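You operate a simulated robot arm through the tools that you are given. There is no shell and no other tool. Be economical: measure what you need, move in short steps, check, and stop when the job is done.

You run a simulated robot arm. Do the job below in one go: nothing can be reset, and whatever is moved stays where it is left.

Task
Load the gold lids and drop one on the can in the slide.
Fine: the stack goes in the canner's lid socket; one lid only; bring the slide back to CAN IN; no drink, rollers untouched; the other cans stay.

Only the result counts: the job must be done as asked and must still hold three seconds after the hand-in. Knocking over, shifting, dropping, spilling or breaking anything else fails it. A push-on lid holds only when it is set on centred and level and pressed home; a screw cap is set on level and turned clockwise until tight.

Robot
A 6-joint arm with a two-finger parallel gripper, fixed in place. Base frame: the origin is at the foot of the arm, x ahead of it, y to its left, z up; the work surface is at about z = 0. Lengths are in mm, angles in degrees, forces in N, time in s.
With the tool pointing down near the work surface it reaches from about 140 to 580 mm from the base axis. Its first joint turns from -66.0 to 66.0 degrees. Payload 2.1 kg.
The tool frame sits at the grasp point between the pads (the TCP): z along the fingers, y along the line on which they close. The tips reach 30 mm beyond it. The gripper opens to 94 mm. The fingers are 28 mm wide and 10 mm thick; the gripper's body (50 by 96 mm) begins 55 mm behind the TCP.
Orientation is told as [roll, pitch, yaw] about the base's x, y, z axes, in that order, counted from this pose: with the fingers straight down and closing along the base's y, the tool's x points along the base's -x, its y along +y and its z along -z.

Tools
- The arm moves only by the tool step_arm. Its argument "deltas" is a list of rows, each a list of 7 numbers: the shift along the tool's x, y, z in mm, then the turn, a rotation vector about the tool's x, y, z in degrees, then the opening, from 0 (shut) to 1 (fully open). In form: [[tx, ty, tz, ax, ay, az, fingers], ...]. A call has 1 to 20 rows; each row shifts and turns the commanded pose from where the row before left it, along the tool's axes as they then stand. A row lasts 0.2 s, in which the tool goes at most 50 mm and 8.6 degrees; a call with a longer step from one row to the next is refused whole, and so is a gripper value outside its range. A pose out of reach is approached as far as the arm can. The call stops where the force on the tool passes 90 N (or 10 N more than at its start, if that is more) or the arm is blocked; 0.2 s more then pass. The fingers move at their own pace (about 72 mm/s each) and stop on an object; they squeeze with about 39 N. The grip force told is the motor's: it shows also when the fingers shut on nothing. Time passes only in rows, and 0.2 s behind the last, so rows that do not move let the fingers close. The reply holds the time, the measured pose of the TCP, the force on the tool along the base axes, the opening and the grip force, in the units named above and with some noise, with the torque about the TCP (base axes, N m) and any sound that the robot's microphone picked up, and new pictures: "pictures" is both (left out), scene, wrist or none.
- Cameras (640 x 400 px; columns grow to the right, rows downward): "scene" is fixed at [70.4, -380.1, 498.3]; the picture's right is [0.66, -0.75, 0.00], its down [-0.34, -0.30, -0.89] and it looks along [0.67, 0.59, -0.45] (base axes); focal length 214 px, centre (320, 200). "wrist" rides on the gripper at [76, 14, -102] in the tool frame; the picture's right is [-0.18, 0.98, 0.00], its down [-0.75, -0.14, -0.64] and it looks along [-0.63, -0.12, 0.77] (tool axes); focal length 243 px, centre (320, 200).
- pixel_to_xyz(camera, pixels): there is no depth. For up to 12 entries [column, row, z] of the newest picture of that camera ("zoom" is the newest enlarged one), the place [x, y] in the base frame at which the ray of that pixel passes the height z, good to about 2 mm. It takes no simulated time.
- zoom(camera, box): a new picture of the part [left, top, right, bottom] of that camera's present view, enlarged. It takes no simulated time.
- hand_in(): hands the job in; it is judged then, once.

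Keep the steps short. Do not move on a guess: measure, check each grasp and each placing, and mend mistakes. In all there are 80 turns and 200 pictures (those below and enlarged ones count). Leave the gripper open and the arm clear of the work at the hand-in unless told otherwise, and finish with a single line.

The tools are called after ">>>" as a command line: name --pt "numbers of a row" for each row, then --argument value for the rest, lists and objects as JSON in quotes. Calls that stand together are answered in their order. step_arm: Moves the arm, as the interface text tells. Its arguments: {"type":"object","properties":{"deltas":{"type":"array"},"pictures":{"type":"string","enum":["both","scene","wrist","none"]}},"required":["deltas"]} The other tools are called the same way: pixel_to_xyz (camera, pixels) gives the place at which the rays of pixels pass given heights; zoom (camera, box) takes an enlarged picture of a part of a camera's view; hand_in () hands the job in.

At the start:

```text
time_s: 0.0
eef_pos: [259.8, -53.5, 451.1]
tcp_rot: [0.0, 0.0, -0.1]
ft_force: [-0.8, 0.0, 0.4]
wrist_torque: [0.02, -0.01, -0.04]
finger_gap: 94.0
grip_force: 0.1
```

scene: 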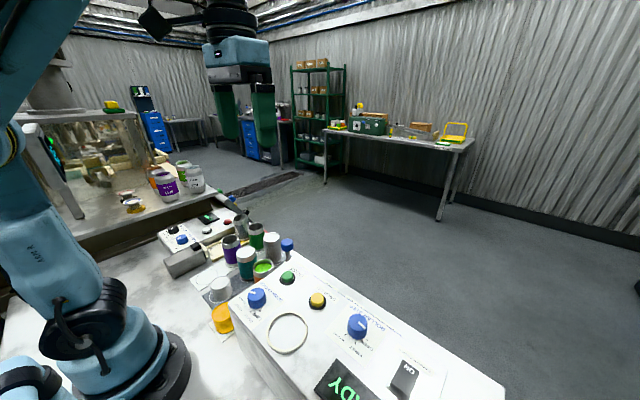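
wrist: 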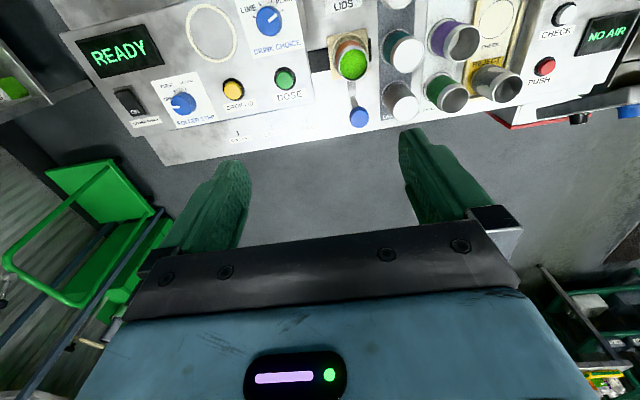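

I see a canner console with buttons, a lid stack area and cans. I'll zoom in on both views to read the labels.

>>> zoom --camera "scene" --box '[150, 190, 310, 340]'

>>> zoom --camera "scene" --box '[220, 240, 510, 400]'

>>> zoom --camera "wrist" --box '[300, 0, 640, 150]'

>>> zoom --camera "wrist" --box '[60, 0, 400, 170]'

```text
2.67 times, centred on (230, 265) of scene
```

zoom: 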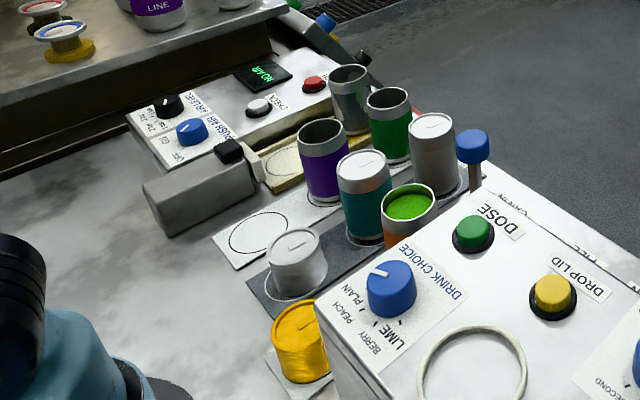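

```text
2.21 times, centred on (365, 320) of scene
```

zoom: 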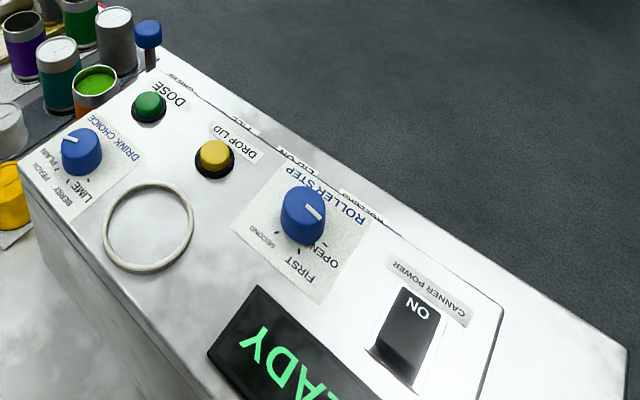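

```text
1.88 times, centred on (470, 75) of wrist
```

zoom: 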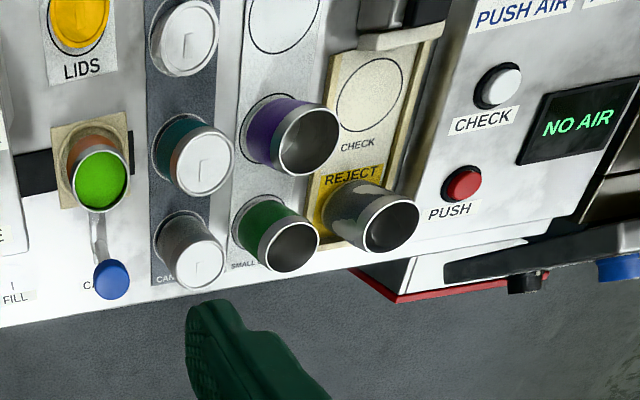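

```text
1.88 times, centred on (230, 85) of wrist
```

zoom: 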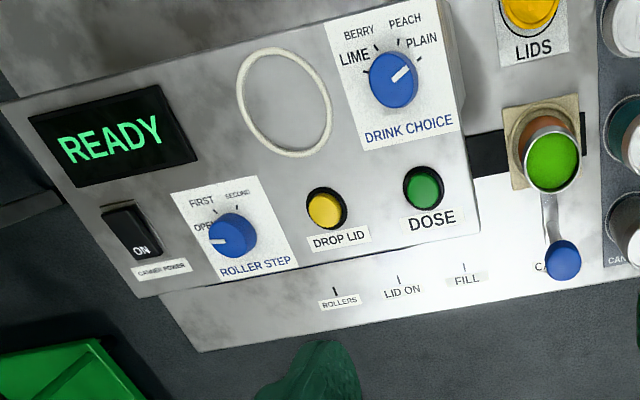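

I'll triangulate the main parts by comparing the two cameras at several trial heights: ring, gold stack, slide knob, DROP LID and DOSE.

>>> pixel_to_xyz --camera "scene" --pixels '[[288, 333, 60], [288, 333, 100], [288, 333, 140], [317, 299, 60], [317, 299, 120], [288, 243, 60], [288, 243, 120], [222, 311, 0], [222, 311, 40], [288, 277, 120], [263, 266, 60], [357, 322, 120]]'

>>> pixel_to_xyz --camera "wrist" --pixels '[[212, 34, 60], [212, 34, 100], [212, 34, 140], [233, 88, 60], [233, 88, 120], [359, 116, 60], [359, 116, 120], [344, 3, 0], [344, 3, 40], [286, 77, 120], [352, 64, 60], [270, 18, 120]]'

```text
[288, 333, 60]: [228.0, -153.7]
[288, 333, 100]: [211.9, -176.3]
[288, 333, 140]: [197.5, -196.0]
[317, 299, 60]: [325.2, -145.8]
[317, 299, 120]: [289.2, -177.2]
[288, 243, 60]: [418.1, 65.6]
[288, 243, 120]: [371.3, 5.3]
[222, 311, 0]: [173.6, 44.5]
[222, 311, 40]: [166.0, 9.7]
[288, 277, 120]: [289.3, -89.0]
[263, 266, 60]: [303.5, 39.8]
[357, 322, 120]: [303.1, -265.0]
```

```text
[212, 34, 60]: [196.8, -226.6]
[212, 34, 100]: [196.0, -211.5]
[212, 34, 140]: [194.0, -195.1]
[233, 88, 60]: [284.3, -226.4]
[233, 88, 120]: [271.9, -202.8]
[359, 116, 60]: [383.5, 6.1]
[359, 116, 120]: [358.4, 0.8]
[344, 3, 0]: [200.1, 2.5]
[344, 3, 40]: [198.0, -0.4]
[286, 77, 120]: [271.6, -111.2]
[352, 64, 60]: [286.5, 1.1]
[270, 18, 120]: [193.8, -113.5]
```

The ring is near (195,-196) at z≈140, DROP LID near (269,-192,148), and the slide knob near (360,0,125). The gold stack is barely in the wrist view, so I'll move back towards the base to see it.

>>> step_arm --pt "30 0 0 0 0 0 1" --pt "30 0 0 0 0 0 1" --pt "20 0 0 0 0 0 1" --pt "0 0 0 0 0 0 1"

```text
time_s: 1.0
eef_pos: [178.8, -53.0, 450.0]
tcp_rot: [0.0, 0.0, 0.1]
ft_force: [0.6, -0.2, -0.3]
wrist_torque: [0.0, 0.02, 0.0]
finger_gap: 94.0
grip_force: 0.1
```

scene: 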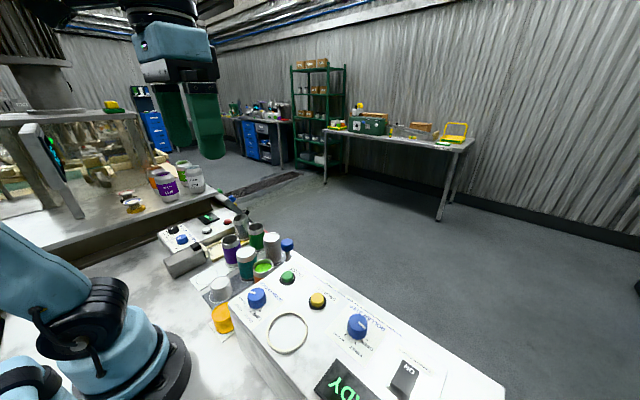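
wrist: 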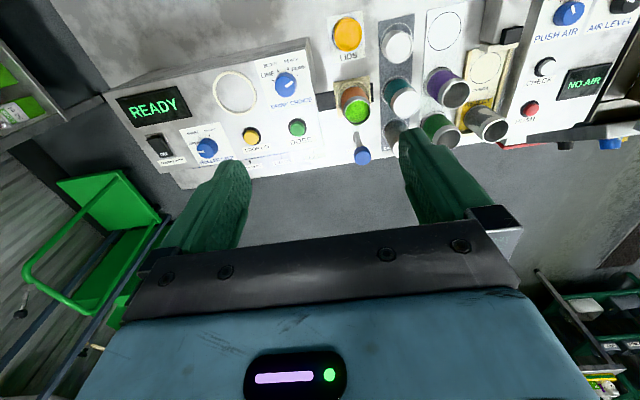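

>>> zoom --camera "scene" --box '[190, 270, 270, 350]'

>>> zoom --camera "wrist" --box '[300, 0, 460, 100]'

>>> zoom --camera "wrist" --box '[180, 50, 340, 150]'

>>> zoom --camera "wrist" --box '[280, 70, 440, 170]'

```text
5.00 times, centred on (230, 310) of scene
```

zoom: 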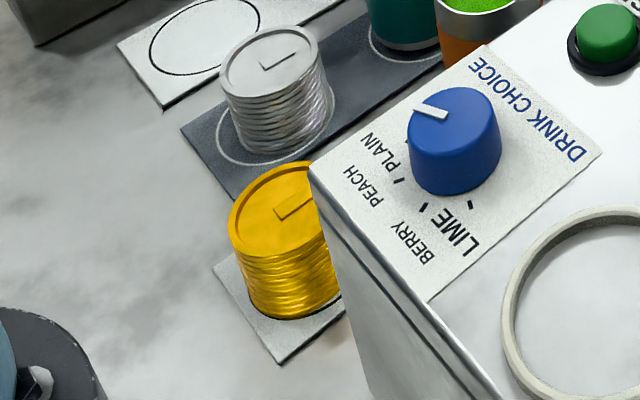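

```text
4.00 times, centred on (380, 50) of wrist
```

zoom: 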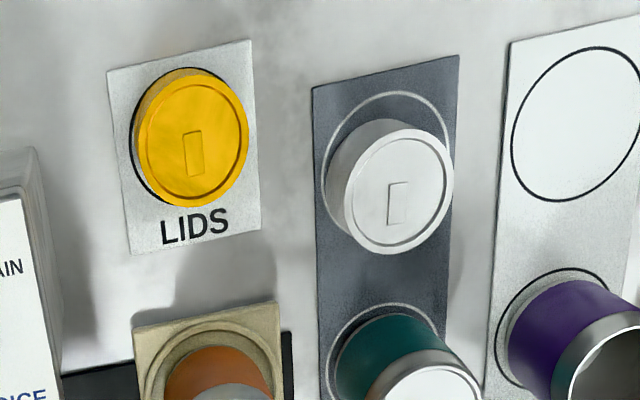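

```text
4.00 times, centred on (260, 100) of wrist
```

zoom: 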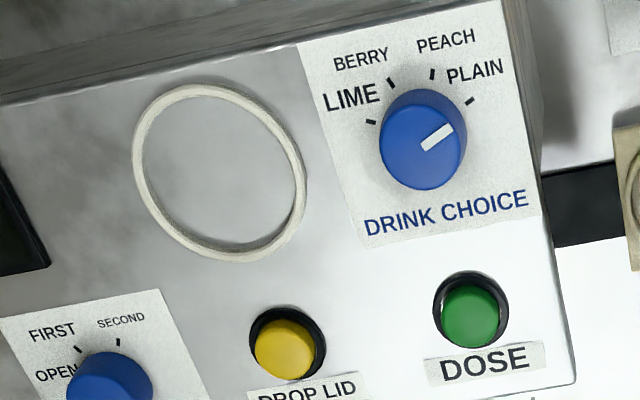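

```text
4.00 times, centred on (360, 120) of wrist
```

zoom: 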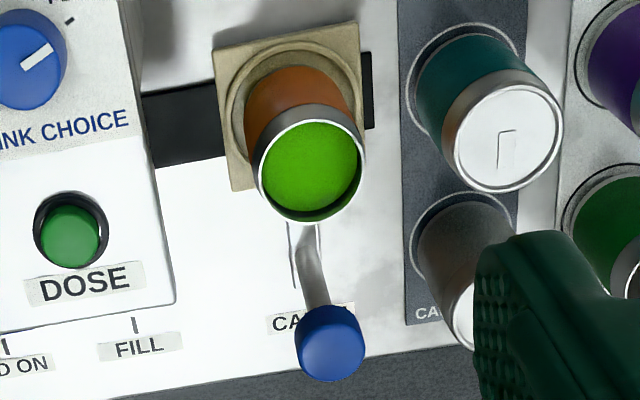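

>>> pixel_to_xyz --camera "wrist" --pixels '[[348.2, 34.5, 20], [348.2, 34.5, 30], [348.2, 34.5, 40], [348.2, 34.5, 50], [333.5, 37, 40], [362, 31.5, 40], [349.5, 17, 40], [346, 52, 40], [237.0, 93.2, 140], [213.5, 93, 140], [256.5, 97, 140], [248, 115.5, 140]]'

>>> pixel_to_xyz --camera "scene" --pixels '[[223, 313, 20], [223, 313, 30], [223, 313, 40], [223, 313, 50], [211.6, 318, 40], [225.5, 302.3, 40], [222, 333.5, 0], [214, 330, 0], [229, 332.5, 0], [288, 333, 145], [267, 333, 140], [308, 333, 140]]'

```text
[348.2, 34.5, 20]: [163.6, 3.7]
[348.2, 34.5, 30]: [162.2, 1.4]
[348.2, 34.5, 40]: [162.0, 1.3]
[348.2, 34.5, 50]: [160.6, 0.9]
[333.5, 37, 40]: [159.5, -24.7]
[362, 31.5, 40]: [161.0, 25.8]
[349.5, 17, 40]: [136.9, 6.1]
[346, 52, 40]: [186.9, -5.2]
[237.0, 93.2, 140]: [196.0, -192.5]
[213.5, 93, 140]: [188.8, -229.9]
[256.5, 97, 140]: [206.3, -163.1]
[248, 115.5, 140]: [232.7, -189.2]
```

```text
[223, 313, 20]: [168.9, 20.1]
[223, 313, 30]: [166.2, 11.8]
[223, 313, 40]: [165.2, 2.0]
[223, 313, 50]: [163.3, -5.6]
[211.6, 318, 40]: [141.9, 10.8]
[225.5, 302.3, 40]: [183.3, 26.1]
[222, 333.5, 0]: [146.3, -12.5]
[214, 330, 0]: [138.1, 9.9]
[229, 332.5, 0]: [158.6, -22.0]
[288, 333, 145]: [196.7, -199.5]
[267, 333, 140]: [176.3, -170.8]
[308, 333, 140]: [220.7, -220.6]
```

Gold stack: centre ≈(162,1), diameter ≈52, top z≈40. Next I'll check clearances (console side wall, silver piece, knobs) and the scale marks for LID ON.

>>> pixel_to_xyz --camera "wrist" --pixels '[[311, 52, 140], [324, 146, 140], [399.5, 46, 40], [387, 50, 40], [394, 36, 0], [315, 154, 20], [281, 156, 20], [362, 156, 125], [357, 110, 120], [285, 85, 165], [252, 137, 148], [297, 128, 148]]'

>>> zoom --camera "wrist" --box '[140, 110, 300, 210]'

>>> zoom --camera "scene" --box '[230, 215, 330, 290]'

```text
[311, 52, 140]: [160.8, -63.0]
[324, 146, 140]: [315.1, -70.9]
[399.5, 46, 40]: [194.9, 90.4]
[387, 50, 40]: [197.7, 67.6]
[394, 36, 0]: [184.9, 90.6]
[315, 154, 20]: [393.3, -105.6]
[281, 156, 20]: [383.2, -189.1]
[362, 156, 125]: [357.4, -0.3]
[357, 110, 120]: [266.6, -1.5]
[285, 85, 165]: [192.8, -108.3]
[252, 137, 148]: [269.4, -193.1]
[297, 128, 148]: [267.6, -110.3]
```

```text
4.00 times, centred on (220, 160) of wrist
```

zoom: 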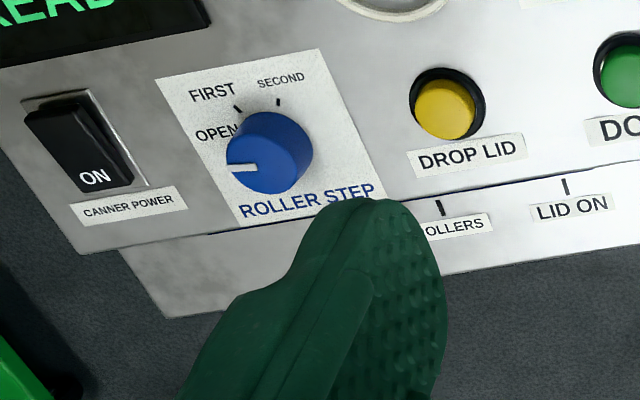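

```text
5.33 times, centred on (280, 252) of scene
```

zoom: 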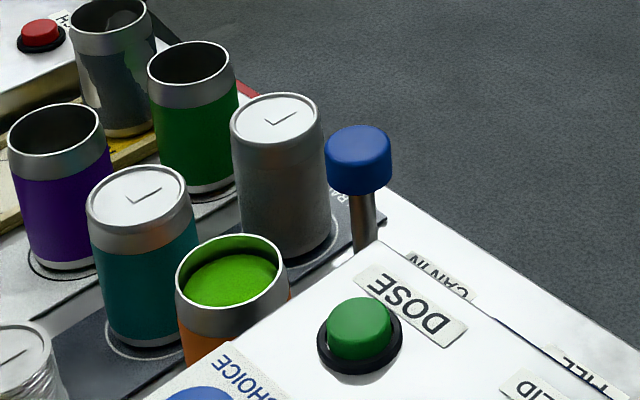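

The gold stack is clear: the console wall is at y≈-65 and the silver piece starts at y≈64. I'll go above the stack with the fingers part open, and check.

>>> step_arm --pt "8 27 20 0 0 0 0.76" --pt "9 27 40 0 0 0 0.76" --pt "0 0 45 0 0 0 0.76" --pt "0 0 45 0 0 0 0.76" --pt "0 0 45 0 0 0 0.76" --pt "0 0 45 0 0 0 0.76" --pt "0 0 45 0 0 0 0.76" --pt "0 0 35 0 0 0 0.76" --pt "0 0 0 0 0 0 0.76"

```text
time_s: 3.0
eef_pos: [162.0, -0.1, 129.4]
tcp_rot: [0.1, 0.0, -0.1]
ft_force: [0.2, 0.1, 0.7]
wrist_torque: [-0.02, 0.0, -0.01]
finger_gap: 71.3
grip_force: 0.1
```

scene: 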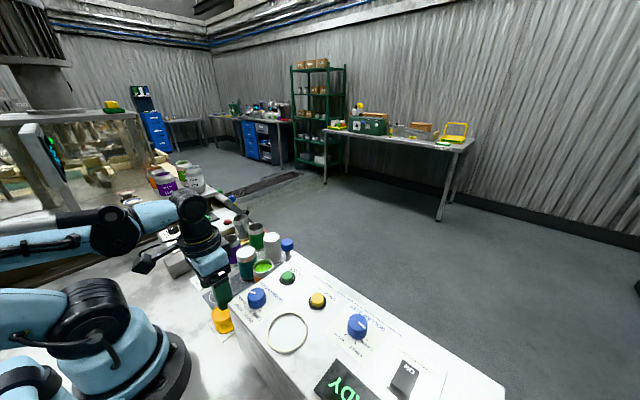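
wrist: 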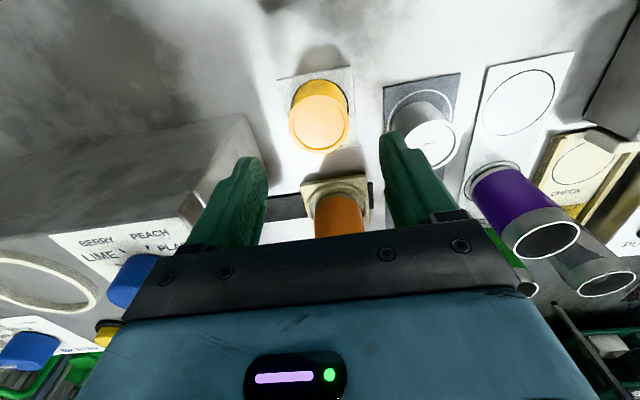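

>>> zoom --camera "wrist" --box '[260, 50, 400, 170]'

>>> pixel_to_xyz --camera "wrist" --pixels '[[319, 125, 40], [289, 123, 40], [349, 123, 40], [319, 97, 40], [319, 153, 40], [319, 125, 35], [319, 125, 45]]'

```text
3.33 times, centred on (330, 110) of wrist
```

zoom: 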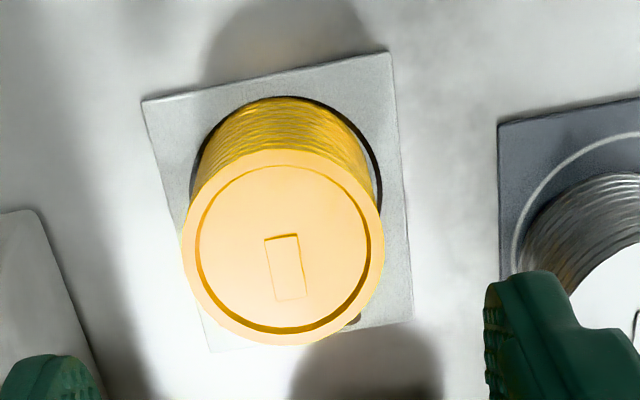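

```text
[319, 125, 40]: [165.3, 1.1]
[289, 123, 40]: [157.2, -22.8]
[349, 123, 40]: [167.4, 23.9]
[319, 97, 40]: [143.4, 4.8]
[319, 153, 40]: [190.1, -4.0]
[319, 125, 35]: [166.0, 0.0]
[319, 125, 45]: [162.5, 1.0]
```

Stack centre ≈(163.5,1), diameter ≈48. I'll descend so the tips sit about 12 mm above the table, then close.

>>> step_arm --pt "-1.5 1 40 0 0 0 0.76" --pt "0 0 30 0 0 0 0.76" --pt "0 0 17 0 0 0 0.76" --pt "0 0 0 0 0 0 0.76"

```text
time_s: 4.0
eef_pos: [164.3, 2.9, 43.7]
tcp_rot: [0.0, 0.0, 0.0]
ft_force: [0.0, 0.3, -0.5]
wrist_torque: [0.0, -0.01, -0.04]
finger_gap: 71.4
grip_force: 0.0
```

scene: 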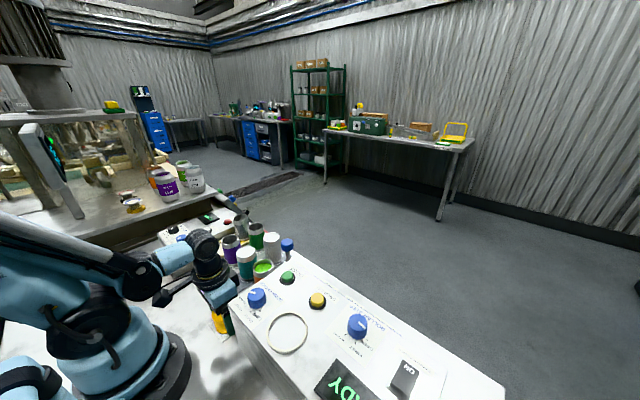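
wrist: 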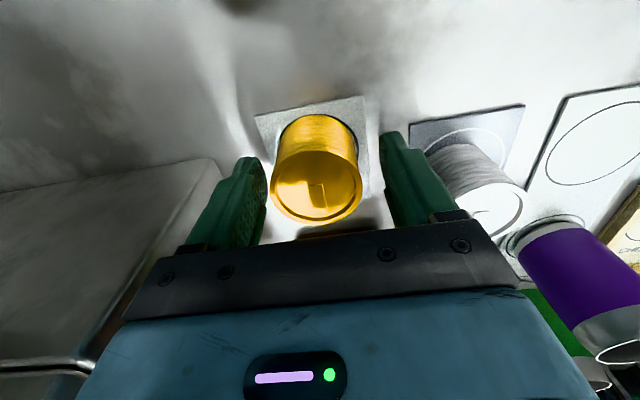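

The stack sits between the fingers, roughly centred. Closing now.

>>> step_arm --pt "0 0 0 0 0 0 0.55" --pt "0 0 0 0 0 0 0.4" --pt "0 0 0 0 0 0 0.4" --pt "0 0 0 0 0 0 0.4" --pictures "none"

```text
time_s: 5.0
eef_pos: [163.6, 1.6, 43.8]
tcp_rot: [0.0, 0.0, 0.0]
ft_force: [-0.1, 0.4, 0.4]
wrist_torque: [-0.01, 0.02, -0.01]
finger_gap: 46.9
grip_force: 39.0
```

The fingers stopped at a gap of 46.9 mm, gripping at 39 N. Lifting a little to check.

>>> step_arm --pt "0 0 -15 0 0 0 0.4" --pt "0 0 -30 0 0 0 0.4" --pt "0 0 -40 0 0 0 0.4" --pt "0 0 -40 0 0 0 0.4" --pt "0 0 -40 0 0 0 0.4" --pt "0 0 0 0 0 0 0.4"

```text
time_s: 6.4
eef_pos: [164.1, 3.3, 208.3]
tcp_rot: [0.0, 0.0, -0.1]
ft_force: [0.0, 0.4, 0.6]
wrist_torque: [-0.02, -0.02, 0.03]
finger_gap: 37.6
grip_force: 0.1
```

scene: 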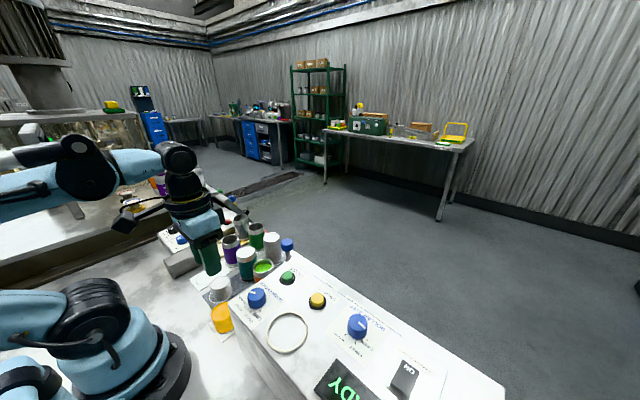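
wrist: 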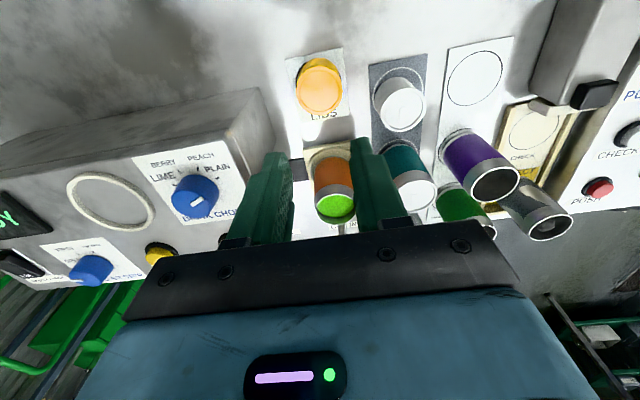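

The stack slipped out, since the gap closed to 37.6 with no grip force. It still stands on its mat, so I'll inspect it.

>>> zoom --camera "wrist" --box '[260, 30, 460, 155]'

>>> zoom --camera "scene" --box '[190, 270, 270, 350]'

>>> pixel_to_xyz --camera "wrist" --pixels '[[319.5, 86, 40], [319.5, 86, 35]]'

```text
3.20 times, centred on (360, 92) of wrist
```

zoom: 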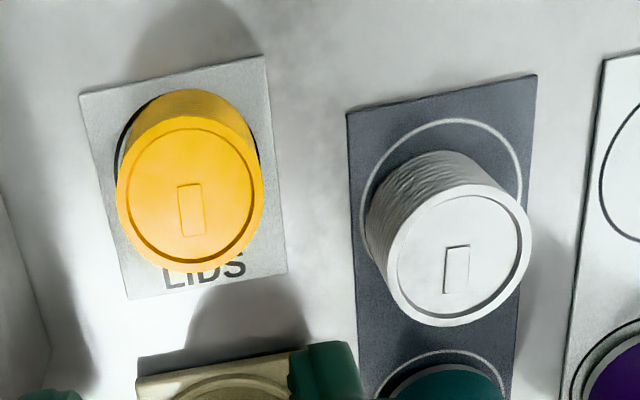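

```text
5.00 times, centred on (230, 310) of scene
```

zoom: 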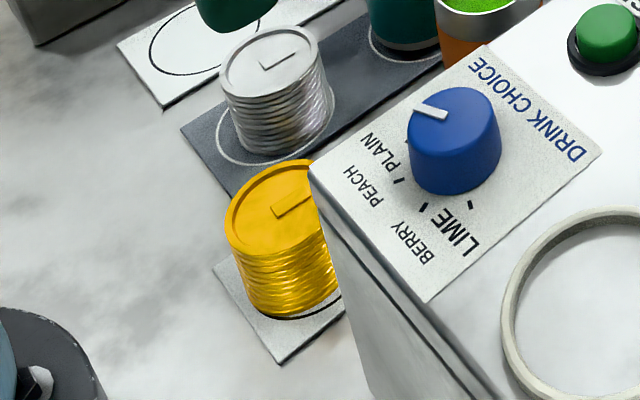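

```text
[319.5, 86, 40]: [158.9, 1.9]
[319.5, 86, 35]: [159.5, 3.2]
```

The stack is still upright on its mat at about (163.5,1.5). I'll go back 4 mm deeper, command a full close, and lift slowly.

>>> step_arm --pt "0 -1 -5 0 0 0 0.76" --pt "0 0 0 0 0 0 0.76" --pt "0 0 0 0 0 0 0.76" --pt "0 0 40 0 0 0 0.76" --pt "0 0 40 0 0 0 0.76" --pt "0 0 40 0 0 0 0.76" --pt "0 0 30 0 0 0 0.76" --pt "0 0 18 0 0 0 0.76" --pt "0 0 5 0 0 0 0.76" --pt "0 0 0 0 0 0 0.76"

```text
time_s: 8.6
eef_pos: [164.3, 1.2, 40.7]
tcp_rot: [0.0, 0.0, 0.0]
ft_force: [-0.9, -0.5, 0.5]
wrist_torque: [0.02, 0.0, -0.04]
finger_gap: 71.4
grip_force: 0.2
```

scene: 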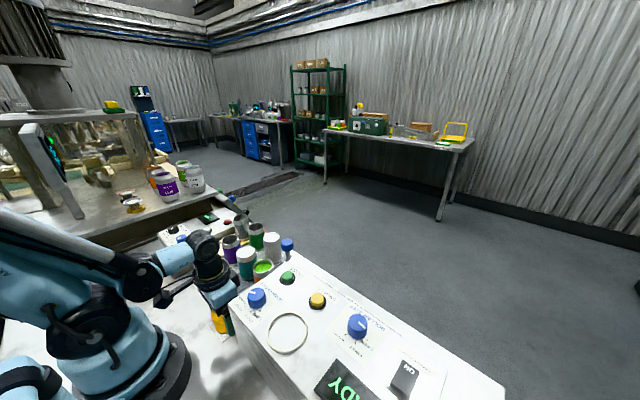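
wrist: 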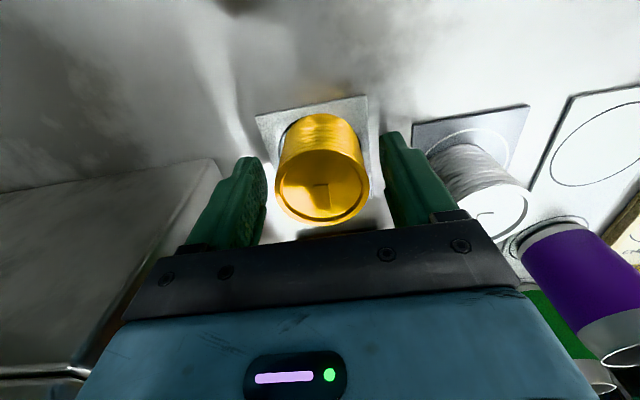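

>>> zoom --camera "wrist" --box '[230, 80, 430, 240]'

>>> pixel_to_xyz --camera "wrist" --pixels '[[322, 186, 40], [275, 186, 40], [370, 183, 40], [322, 150, 40], [322, 226, 40], [322, 186, 45]]'

```text
2.50 times, centred on (330, 160) of wrist
```

zoom: 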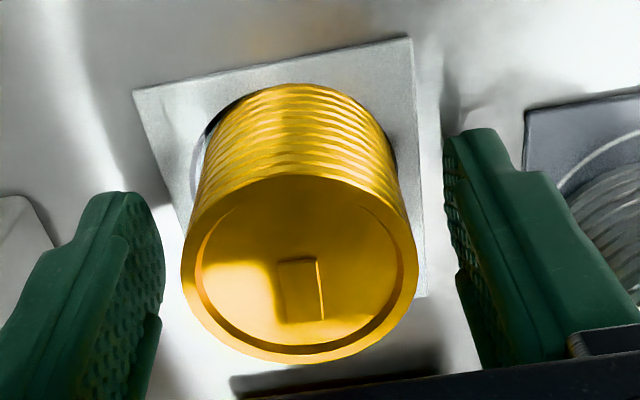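

```text
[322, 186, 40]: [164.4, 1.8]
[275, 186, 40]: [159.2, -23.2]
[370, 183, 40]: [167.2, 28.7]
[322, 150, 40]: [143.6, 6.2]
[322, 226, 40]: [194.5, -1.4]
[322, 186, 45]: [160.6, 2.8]
```

Stack centre reads (164,2), which matches the tool. Closing fully, then a slow 6 mm lift.

>>> step_arm --pt "0 1 0 0 0 0 0.5" --pt "0 0 0 0 0 0 0.2" --pt "0 0 0 0 0 0 0" --pt "0 0 0 0 0 0 0" --pt "0 0 0 0 0 0 0" --pt "0 0 -1 0 0 0 0" --pt "0 0 -1 0 0 0 0" --pt "0 0 -2 0 0 0 0" --pt "0 0 -2 0 0 0 0" --pictures "wrist"

```text
time_s: 10.6
eef_pos: [162.7, 1.6, 47.3]
tcp_rot: [0.1, 0.0, 0.0]
ft_force: [-0.1, -0.3, -0.8]
wrist_torque: [0.05, -0.03, 0.01]
finger_gap: 46.9
grip_force: 38.7
```

wrist: 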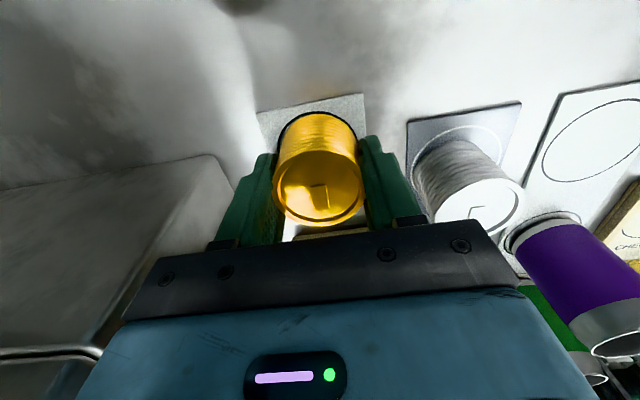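

The gap holds at 46.9 after 6 mm of lift. I'll keep lifting slowly and watch it.

>>> step_arm --pt "0 0 -4 0 0 0 0" --pt "0 0 -6 0 0 0 0" --pt "0 0 -8 0 0 0 0" --pt "0 0 -8 0 0 0 0" --pt "0 0 0 0 0 0 0" --pictures "both"

```text
time_s: 11.8
eef_pos: [164.4, 2.3, 73.1]
tcp_rot: [0.0, 0.1, 0.1]
ft_force: [0.4, 0.0, -0.4]
wrist_torque: [-0.01, 0.04, -0.02]
finger_gap: 46.9
grip_force: 39.0
```

scene: 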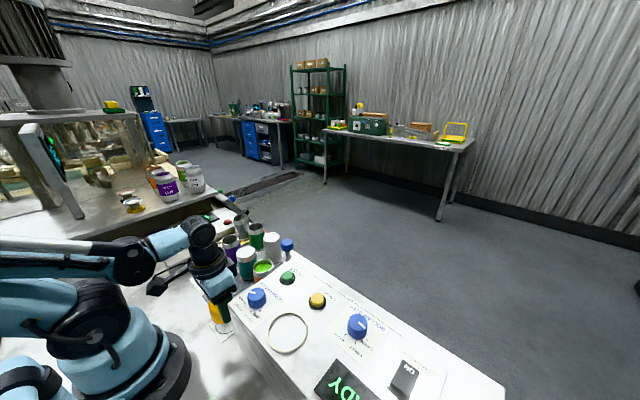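
wrist: 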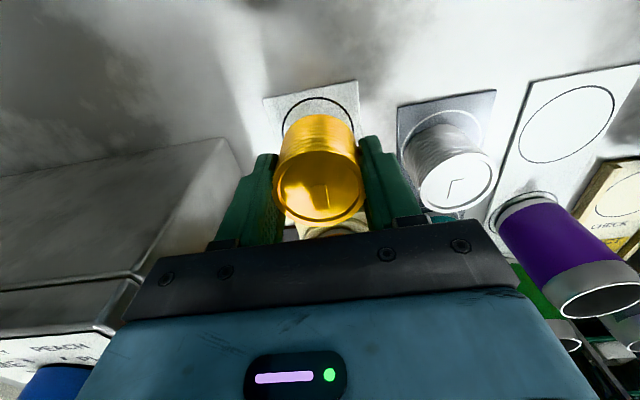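

The stack is held, the empty mat circle is visible and the whole stack came up. Lifting to z≈233, clear of the knobs.

>>> step_arm --pt "0 0 -10 0 0 0 0" --pt "0 0 -15 0 0 0 0" --pt "0 0 -15 0 0 0 0" --pt "0 0 -15 0 0 0 0" --pt "0 0 -15 0 0 0 0" --pt "0 0 -15 0 0 0 0" --pt "0 0 -15 0 0 0 0" --pt "0 0 -15 0 0 0 0" --pt "0 0 -15 0 0 0 0" --pt "0 0 -15 0 0 0 0" --pt "0 0 -15 0 0 0 0" --pt "0 0 0 0 0 0 0" --pictures "none"

>>> step_arm --pt "-3 -10 0 0 0 0 0" --pt "-3 -18 0 0 0 0 0" --pt "-3 -18 0 0 0 0 0" --pt "-3 -18 0 0 0 0 0" --pt "-3 -18 0 0 0 0 0" --pt "-3 -18 0 0 0 0 0" --pt "-3 -18 0 0 0 0 0" --pt "-3 -18 0 0 0 0 0" --pt "-3 -18 0 0 0 0 0" --pt "-3 -18 0 0 0 0 0" --pt "-3 -16 0 0 0 0 0" --pt "0 -10 0 0 0 0 0" --pt "0 0 0 0 0 0 0" --pictures "both"

```text
time_s: 14.4
eef_pos: [163.3, 2.7, 232.8]
tcp_rot: [0.0, 0.0, 0.0]
ft_force: [-0.6, 0.1, 0.2]
wrist_torque: [0.01, 0.0, 0.01]
finger_gap: 46.8
grip_force: 39.2
```

```text
time_s: 17.2
eef_pos: [196.8, -195.4, 232.4]
tcp_rot: [0.0, 0.0, 0.1]
ft_force: [-0.2, -1.1, -0.8]
wrist_torque: [0.01, 0.0, 0.01]
finger_gap: 46.5
grip_force: 38.7
```

scene: 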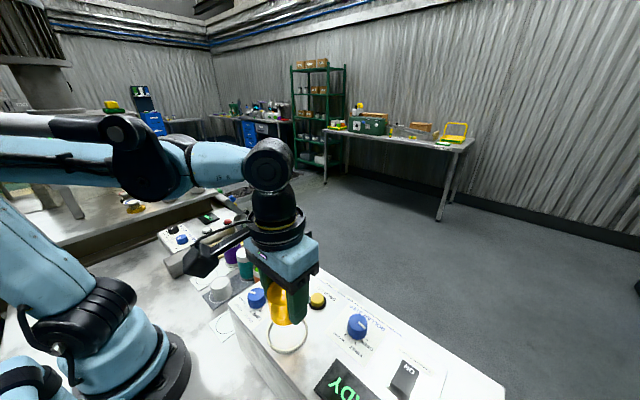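
wrist: 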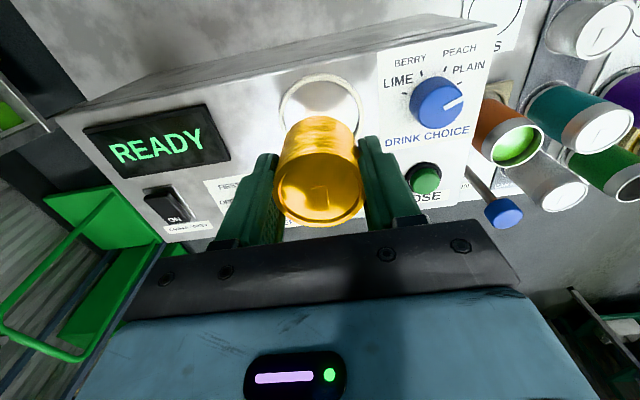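

Above the ring now. I'll descend to about 15 mm above it and check the centring.

>>> step_arm --pt "0 0 15 0 0 0 0" --pt "0 0 15 0 0 0 0" --pt "0 0 5 0 0 0 0" --pt "0 0 0 0 0 0 0"

>>> zoom --camera "scene" --box '[230, 270, 350, 370]'

>>> zoom --camera "wrist" --box '[230, 60, 410, 230]'

```text
time_s: 18.2
eef_pos: [196.9, -196.0, 197.6]
tcp_rot: [0.0, 0.0, -0.1]
ft_force: [-0.3, 0.3, 0.8]
wrist_torque: [-0.02, -0.01, 0.02]
finger_gap: 46.3
grip_force: 39.4
```

scene: 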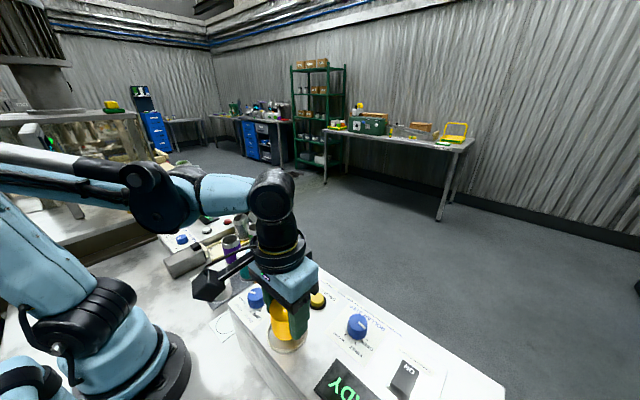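
wrist: 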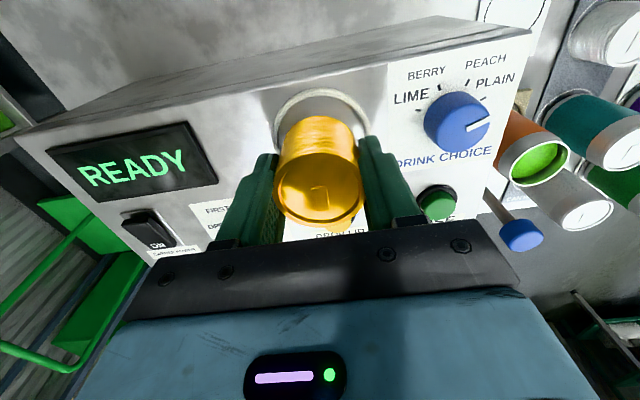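

```text
4.00 times, centred on (290, 320) of scene
```

zoom: 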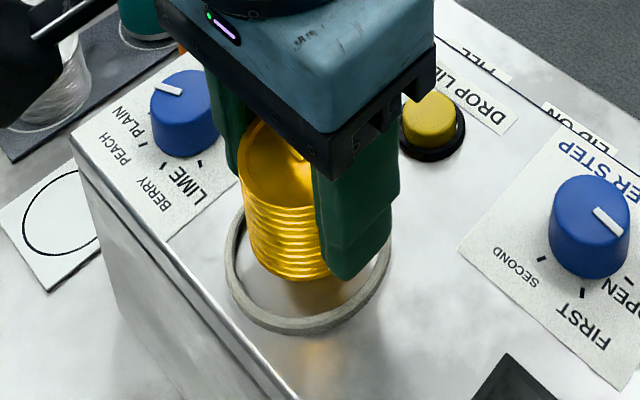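

```text
2.35 times, centred on (320, 145) of wrist
```

zoom: 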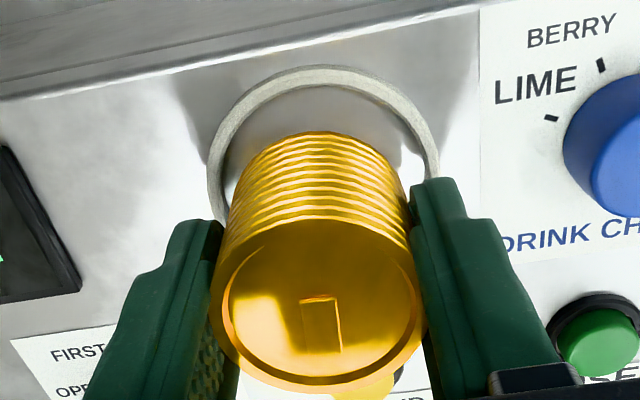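

>>> pixel_to_xyz --camera "scene" --pixels '[[287.2, 332.2, 138], [287.2, 332.2, 142], [287.2, 332.2, 146]]'

>>> pixel_to_xyz --camera "wrist" --pixels '[[272, 132, 142], [370, 130, 142], [324, 87.6, 142], [272, 132, 138], [370, 130, 138], [324, 87.6, 138], [324, 94, 138]]'

```text
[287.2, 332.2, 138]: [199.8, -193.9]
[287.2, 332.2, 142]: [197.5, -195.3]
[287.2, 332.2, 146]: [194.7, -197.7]
```

```text
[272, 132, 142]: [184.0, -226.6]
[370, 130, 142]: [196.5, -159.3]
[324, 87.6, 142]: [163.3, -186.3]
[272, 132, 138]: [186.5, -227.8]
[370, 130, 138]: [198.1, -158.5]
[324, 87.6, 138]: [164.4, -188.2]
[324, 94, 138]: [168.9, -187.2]
```

Ring centre ≈(197,-194), and there are about 5 mm of play around the stack. Lowering in small steps and watching the force.

>>> step_arm --pt "0 1.5 4 0 0 0 0" --pt "0 0 4 0 0 0 0" --pt "0 0 3 0 0 0 0" --pt "0 0 2 0 0 0 0" --pt "0 0 0 0 0 0 0"

>>> zoom --camera "scene" --box '[250, 290, 330, 370]'

```text
time_s: 19.4
eef_pos: [196.7, -193.6, 184.0]
tcp_rot: [-0.1, 0.0, 0.1]
ft_force: [0.1, 0.2, 0.0]
wrist_torque: [0.02, 0.0, 0.0]
finger_gap: 46.3
grip_force: 39.4
```

scene: 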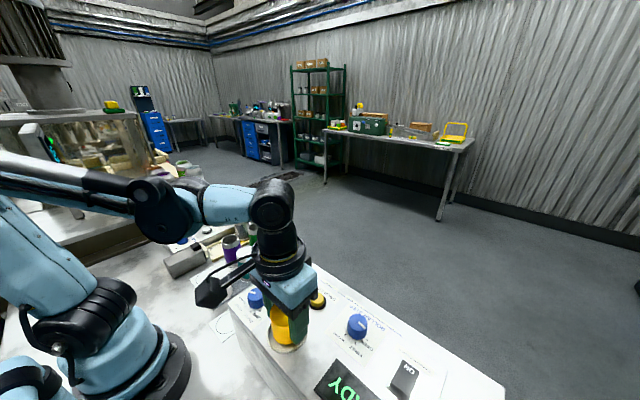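
wrist: 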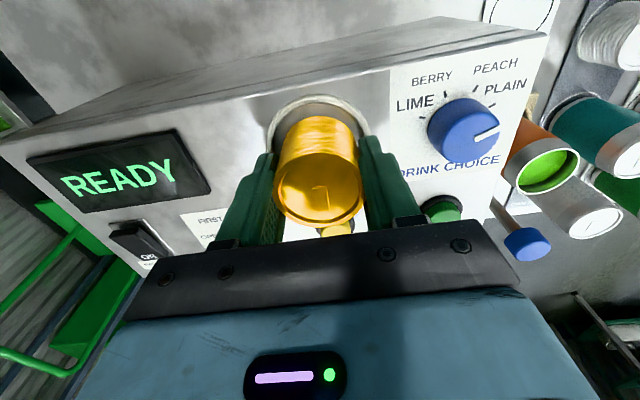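

```text
5.00 times, centred on (290, 330) of scene
```

zoom: 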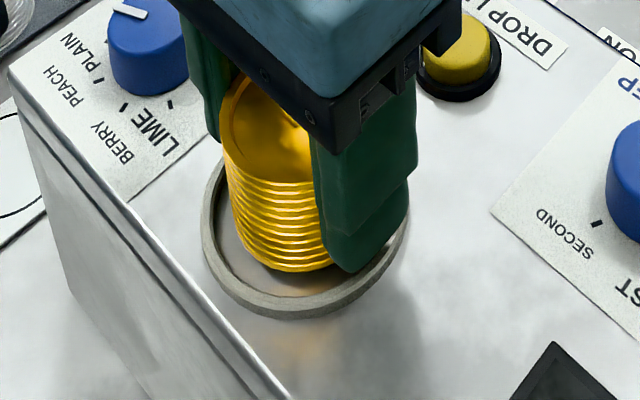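

>>> step_arm --pt "0 0 1 0 0 0 0" --pt "0 0 1 0 0 0 0" --pt "0 0 1 0 0 0 0" --pt "0 0 0 0 0 0 0" --pictures "none"

>>> step_arm --pt "0 0 1 0 0 0 0" --pt "0 0 1 0 0 0 0" --pt "0 0 0 0 0 0 0" --pictures "none"

```text
time_s: 20.4
eef_pos: [197.5, -194.8, 182.3]
tcp_rot: [0.0, 0.0, 0.0]
ft_force: [-0.3, 0.1, -0.6]
wrist_torque: [-0.03, 0.04, 0.02]
finger_gap: 46.5
grip_force: 39.7
```

```text
time_s: 21.2
eef_pos: [196.5, -193.9, 178.9]
tcp_rot: [0.0, 0.0, 0.1]
ft_force: [0.7, 0.0, -0.9]
wrist_torque: [0.01, 0.0, 0.02]
finger_gap: 46.7
grip_force: 39.3
```

>>> step_arm --pt "0 0 1 0 0 0 0" --pt "0 0 1 0 0 0 0" --pt "0 0 0 0 0 0 0" --pictures "wrist"

>>> zoom --camera "scene" --box '[250, 290, 330, 370]'

```text
time_s: 22.0
eef_pos: [197.3, -194.7, 176.6]
tcp_rot: [0.0, -0.1, 0.0]
ft_force: [-5.2, 6.1, 37.4]
wrist_torque: [-0.12, 0.01, 0.05]
finger_gap: 46.6
grip_force: 39.1
```

wrist: 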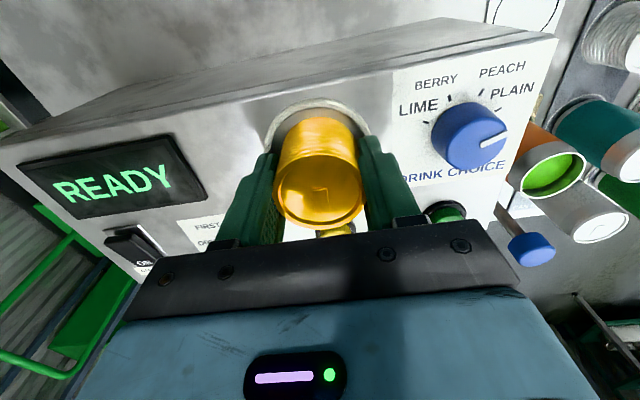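

```text
5.00 times, centred on (290, 330) of scene
```

zoom: 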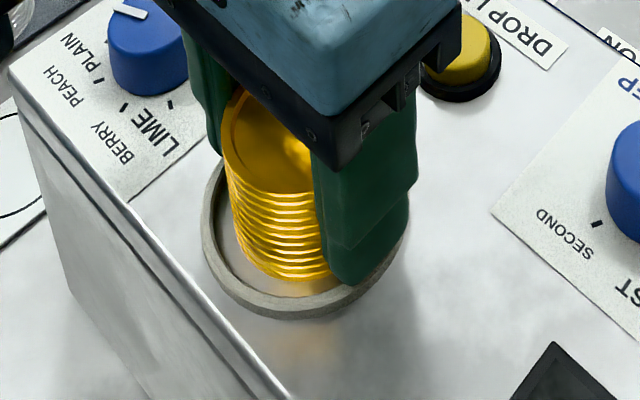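

A 37 N contact: the stack is on the panel inside the ring. I'll ease off 1 mm and open gently.

>>> step_arm --pt "0 0 -0.7 0 0 0 0" --pt "0 0 0 0 0 0 0.45" --pt "0 0 0 0 0 0 0.55" --pt "0 0 0 0 0 0 0.6" --pt "0 0 0 0 0 0 0.6" --pictures "wrist"

>>> zoom --camera "scene" --box '[250, 290, 330, 370]'

```text
time_s: 23.2
eef_pos: [197.8, -194.3, 177.7]
tcp_rot: [0.0, -0.1, 0.1]
ft_force: [0.0, 0.6, 0.4]
wrist_torque: [0.04, -0.01, 0.0]
finger_gap: 56.3
grip_force: 0.2
```

wrist: 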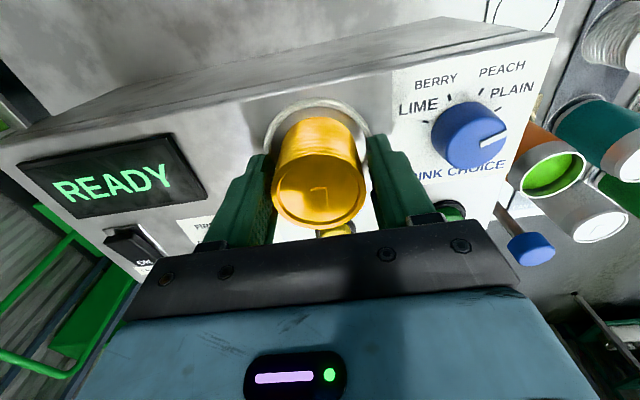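

```text
5.00 times, centred on (290, 330) of scene
```

zoom: 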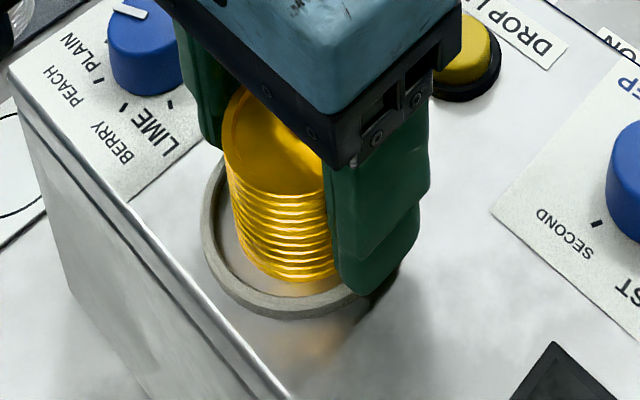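

The stack stands by itself. Rising straight up to view the ring from above.

>>> step_arm --pt "0 0 -15 0 0 0 0.6" --pt "0 0 -30 0 0 0 0.65" --pt "0 0 -40 0 0 0 0.7" --pt "0 0 -40 0 0 0 0.7" --pt "0 0 -40 0 0 0 0.7" --pt "0 0 0 0 0 0 0.7"

>>> zoom --camera "scene" --box '[250, 290, 330, 370]'

>>> zoom --camera "wrist" --box '[230, 30, 410, 200]'

```text
time_s: 24.6
eef_pos: [196.0, -194.1, 343.9]
tcp_rot: [-0.1, -0.1, 0.0]
ft_force: [-0.4, 0.4, -0.5]
wrist_torque: [-0.03, -0.01, 0.01]
finger_gap: 65.8
grip_force: 0.1
```

scene: 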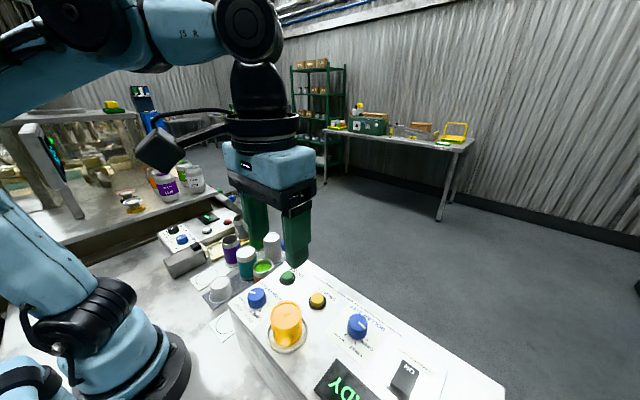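
wrist: 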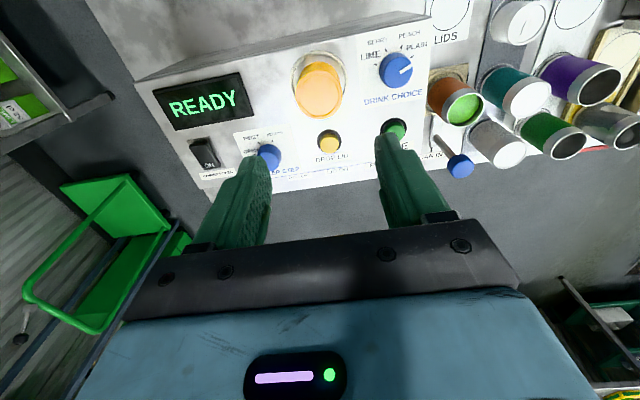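

```text
5.00 times, centred on (290, 330) of scene
```

zoom: 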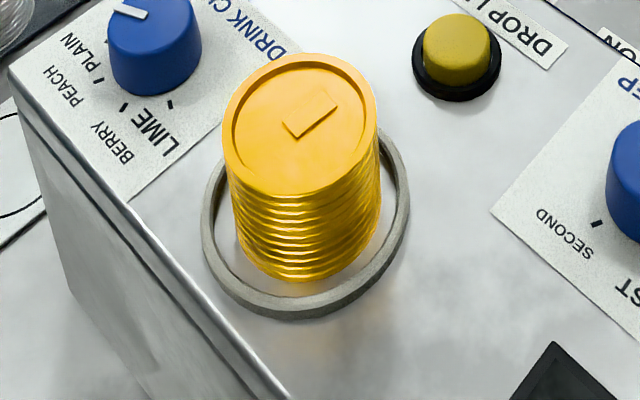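

```text
2.35 times, centred on (320, 115) of wrist
```

zoom: 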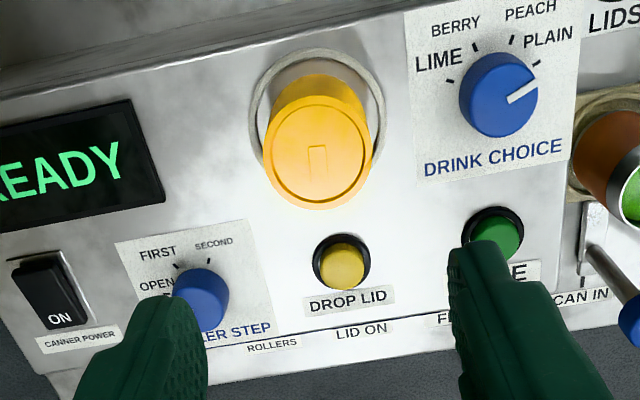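

The stack is centred in the ring and upright. Next is the slide: I'll move to view the blue knob and the can closely, staying high.

>>> step_arm --pt "-20 40 0 0 0 0 0.7" --pt "-20 40 0 0 0 0 0.7" --pt "-20 40 0 0 0 0 0.7" --pt "-20 40 0 0 0 0 0.7" --pt "-20 34 20 0 0 0 0.7" --pt "0 0 20 0 0 0 0.7" --pt "0 0 0 0 0 0 0.7" --pictures "wrist"

>>> zoom --camera "wrist" --box '[220, 0, 540, 200]'

>>> zoom --camera "scene" --box '[230, 220, 310, 280]'

```text
time_s: 26.2
eef_pos: [298.4, 0.7, 303.4]
tcp_rot: [0.0, 0.0, 0.1]
ft_force: [0.5, 0.8, 0.5]
wrist_torque: [0.0, 0.0, -0.02]
finger_gap: 66.1
grip_force: 0.2
```

wrist: 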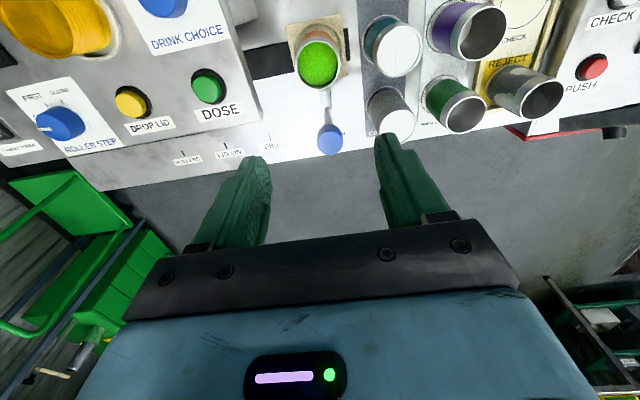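

```text
2.00 times, centred on (380, 100) of wrist
```

zoom: 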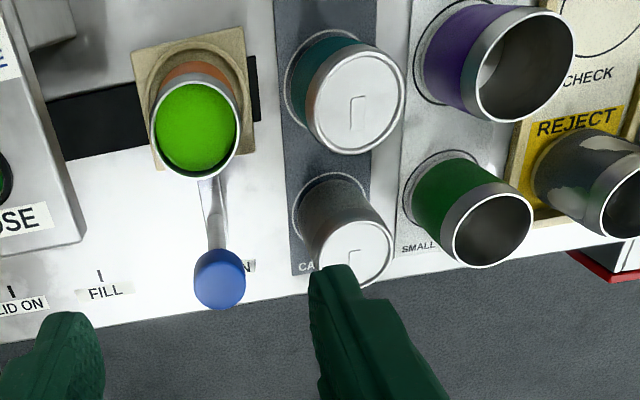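

```text
6.67 times, centred on (270, 250) of scene
```

zoom: 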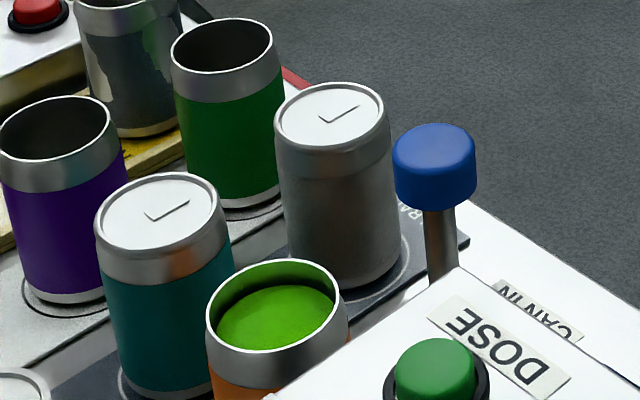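

>>> pixel_to_xyz --camera "scene" --pixels '[[287.1, 241.5, 70], [287.1, 241.5, 90], [287.1, 241.5, 100], [287.1, 241.5, 110], [287.1, 241.5, 120], [281, 241.5, 110], [293.5, 241.5, 110], [271.5, 237, 120], [281.5, 236, 120]]'

>>> pixel_to_xyz --camera "wrist" --pixels '[[330, 141, 70], [330, 141, 90], [330, 141, 100], [330, 141, 110], [330, 141, 120], [317.5, 141, 110], [343, 141, 110], [386, 126, 120], [417, 126, 120], [400, 126, 120], [270, 136, 0], [225, 144, 0]]'

```text
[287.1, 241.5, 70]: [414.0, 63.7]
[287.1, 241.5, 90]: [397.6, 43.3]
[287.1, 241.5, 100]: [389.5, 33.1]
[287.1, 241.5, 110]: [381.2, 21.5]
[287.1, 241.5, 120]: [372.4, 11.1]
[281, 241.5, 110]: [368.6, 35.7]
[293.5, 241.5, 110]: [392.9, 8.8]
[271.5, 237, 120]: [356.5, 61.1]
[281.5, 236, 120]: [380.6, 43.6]
```

```text
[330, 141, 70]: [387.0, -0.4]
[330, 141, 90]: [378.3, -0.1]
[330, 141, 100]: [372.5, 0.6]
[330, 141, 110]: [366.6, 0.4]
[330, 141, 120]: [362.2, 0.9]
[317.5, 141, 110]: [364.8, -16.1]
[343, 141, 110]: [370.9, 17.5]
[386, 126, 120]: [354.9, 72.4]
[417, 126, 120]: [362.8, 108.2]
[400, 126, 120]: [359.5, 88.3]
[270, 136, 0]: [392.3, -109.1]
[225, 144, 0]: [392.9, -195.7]
```

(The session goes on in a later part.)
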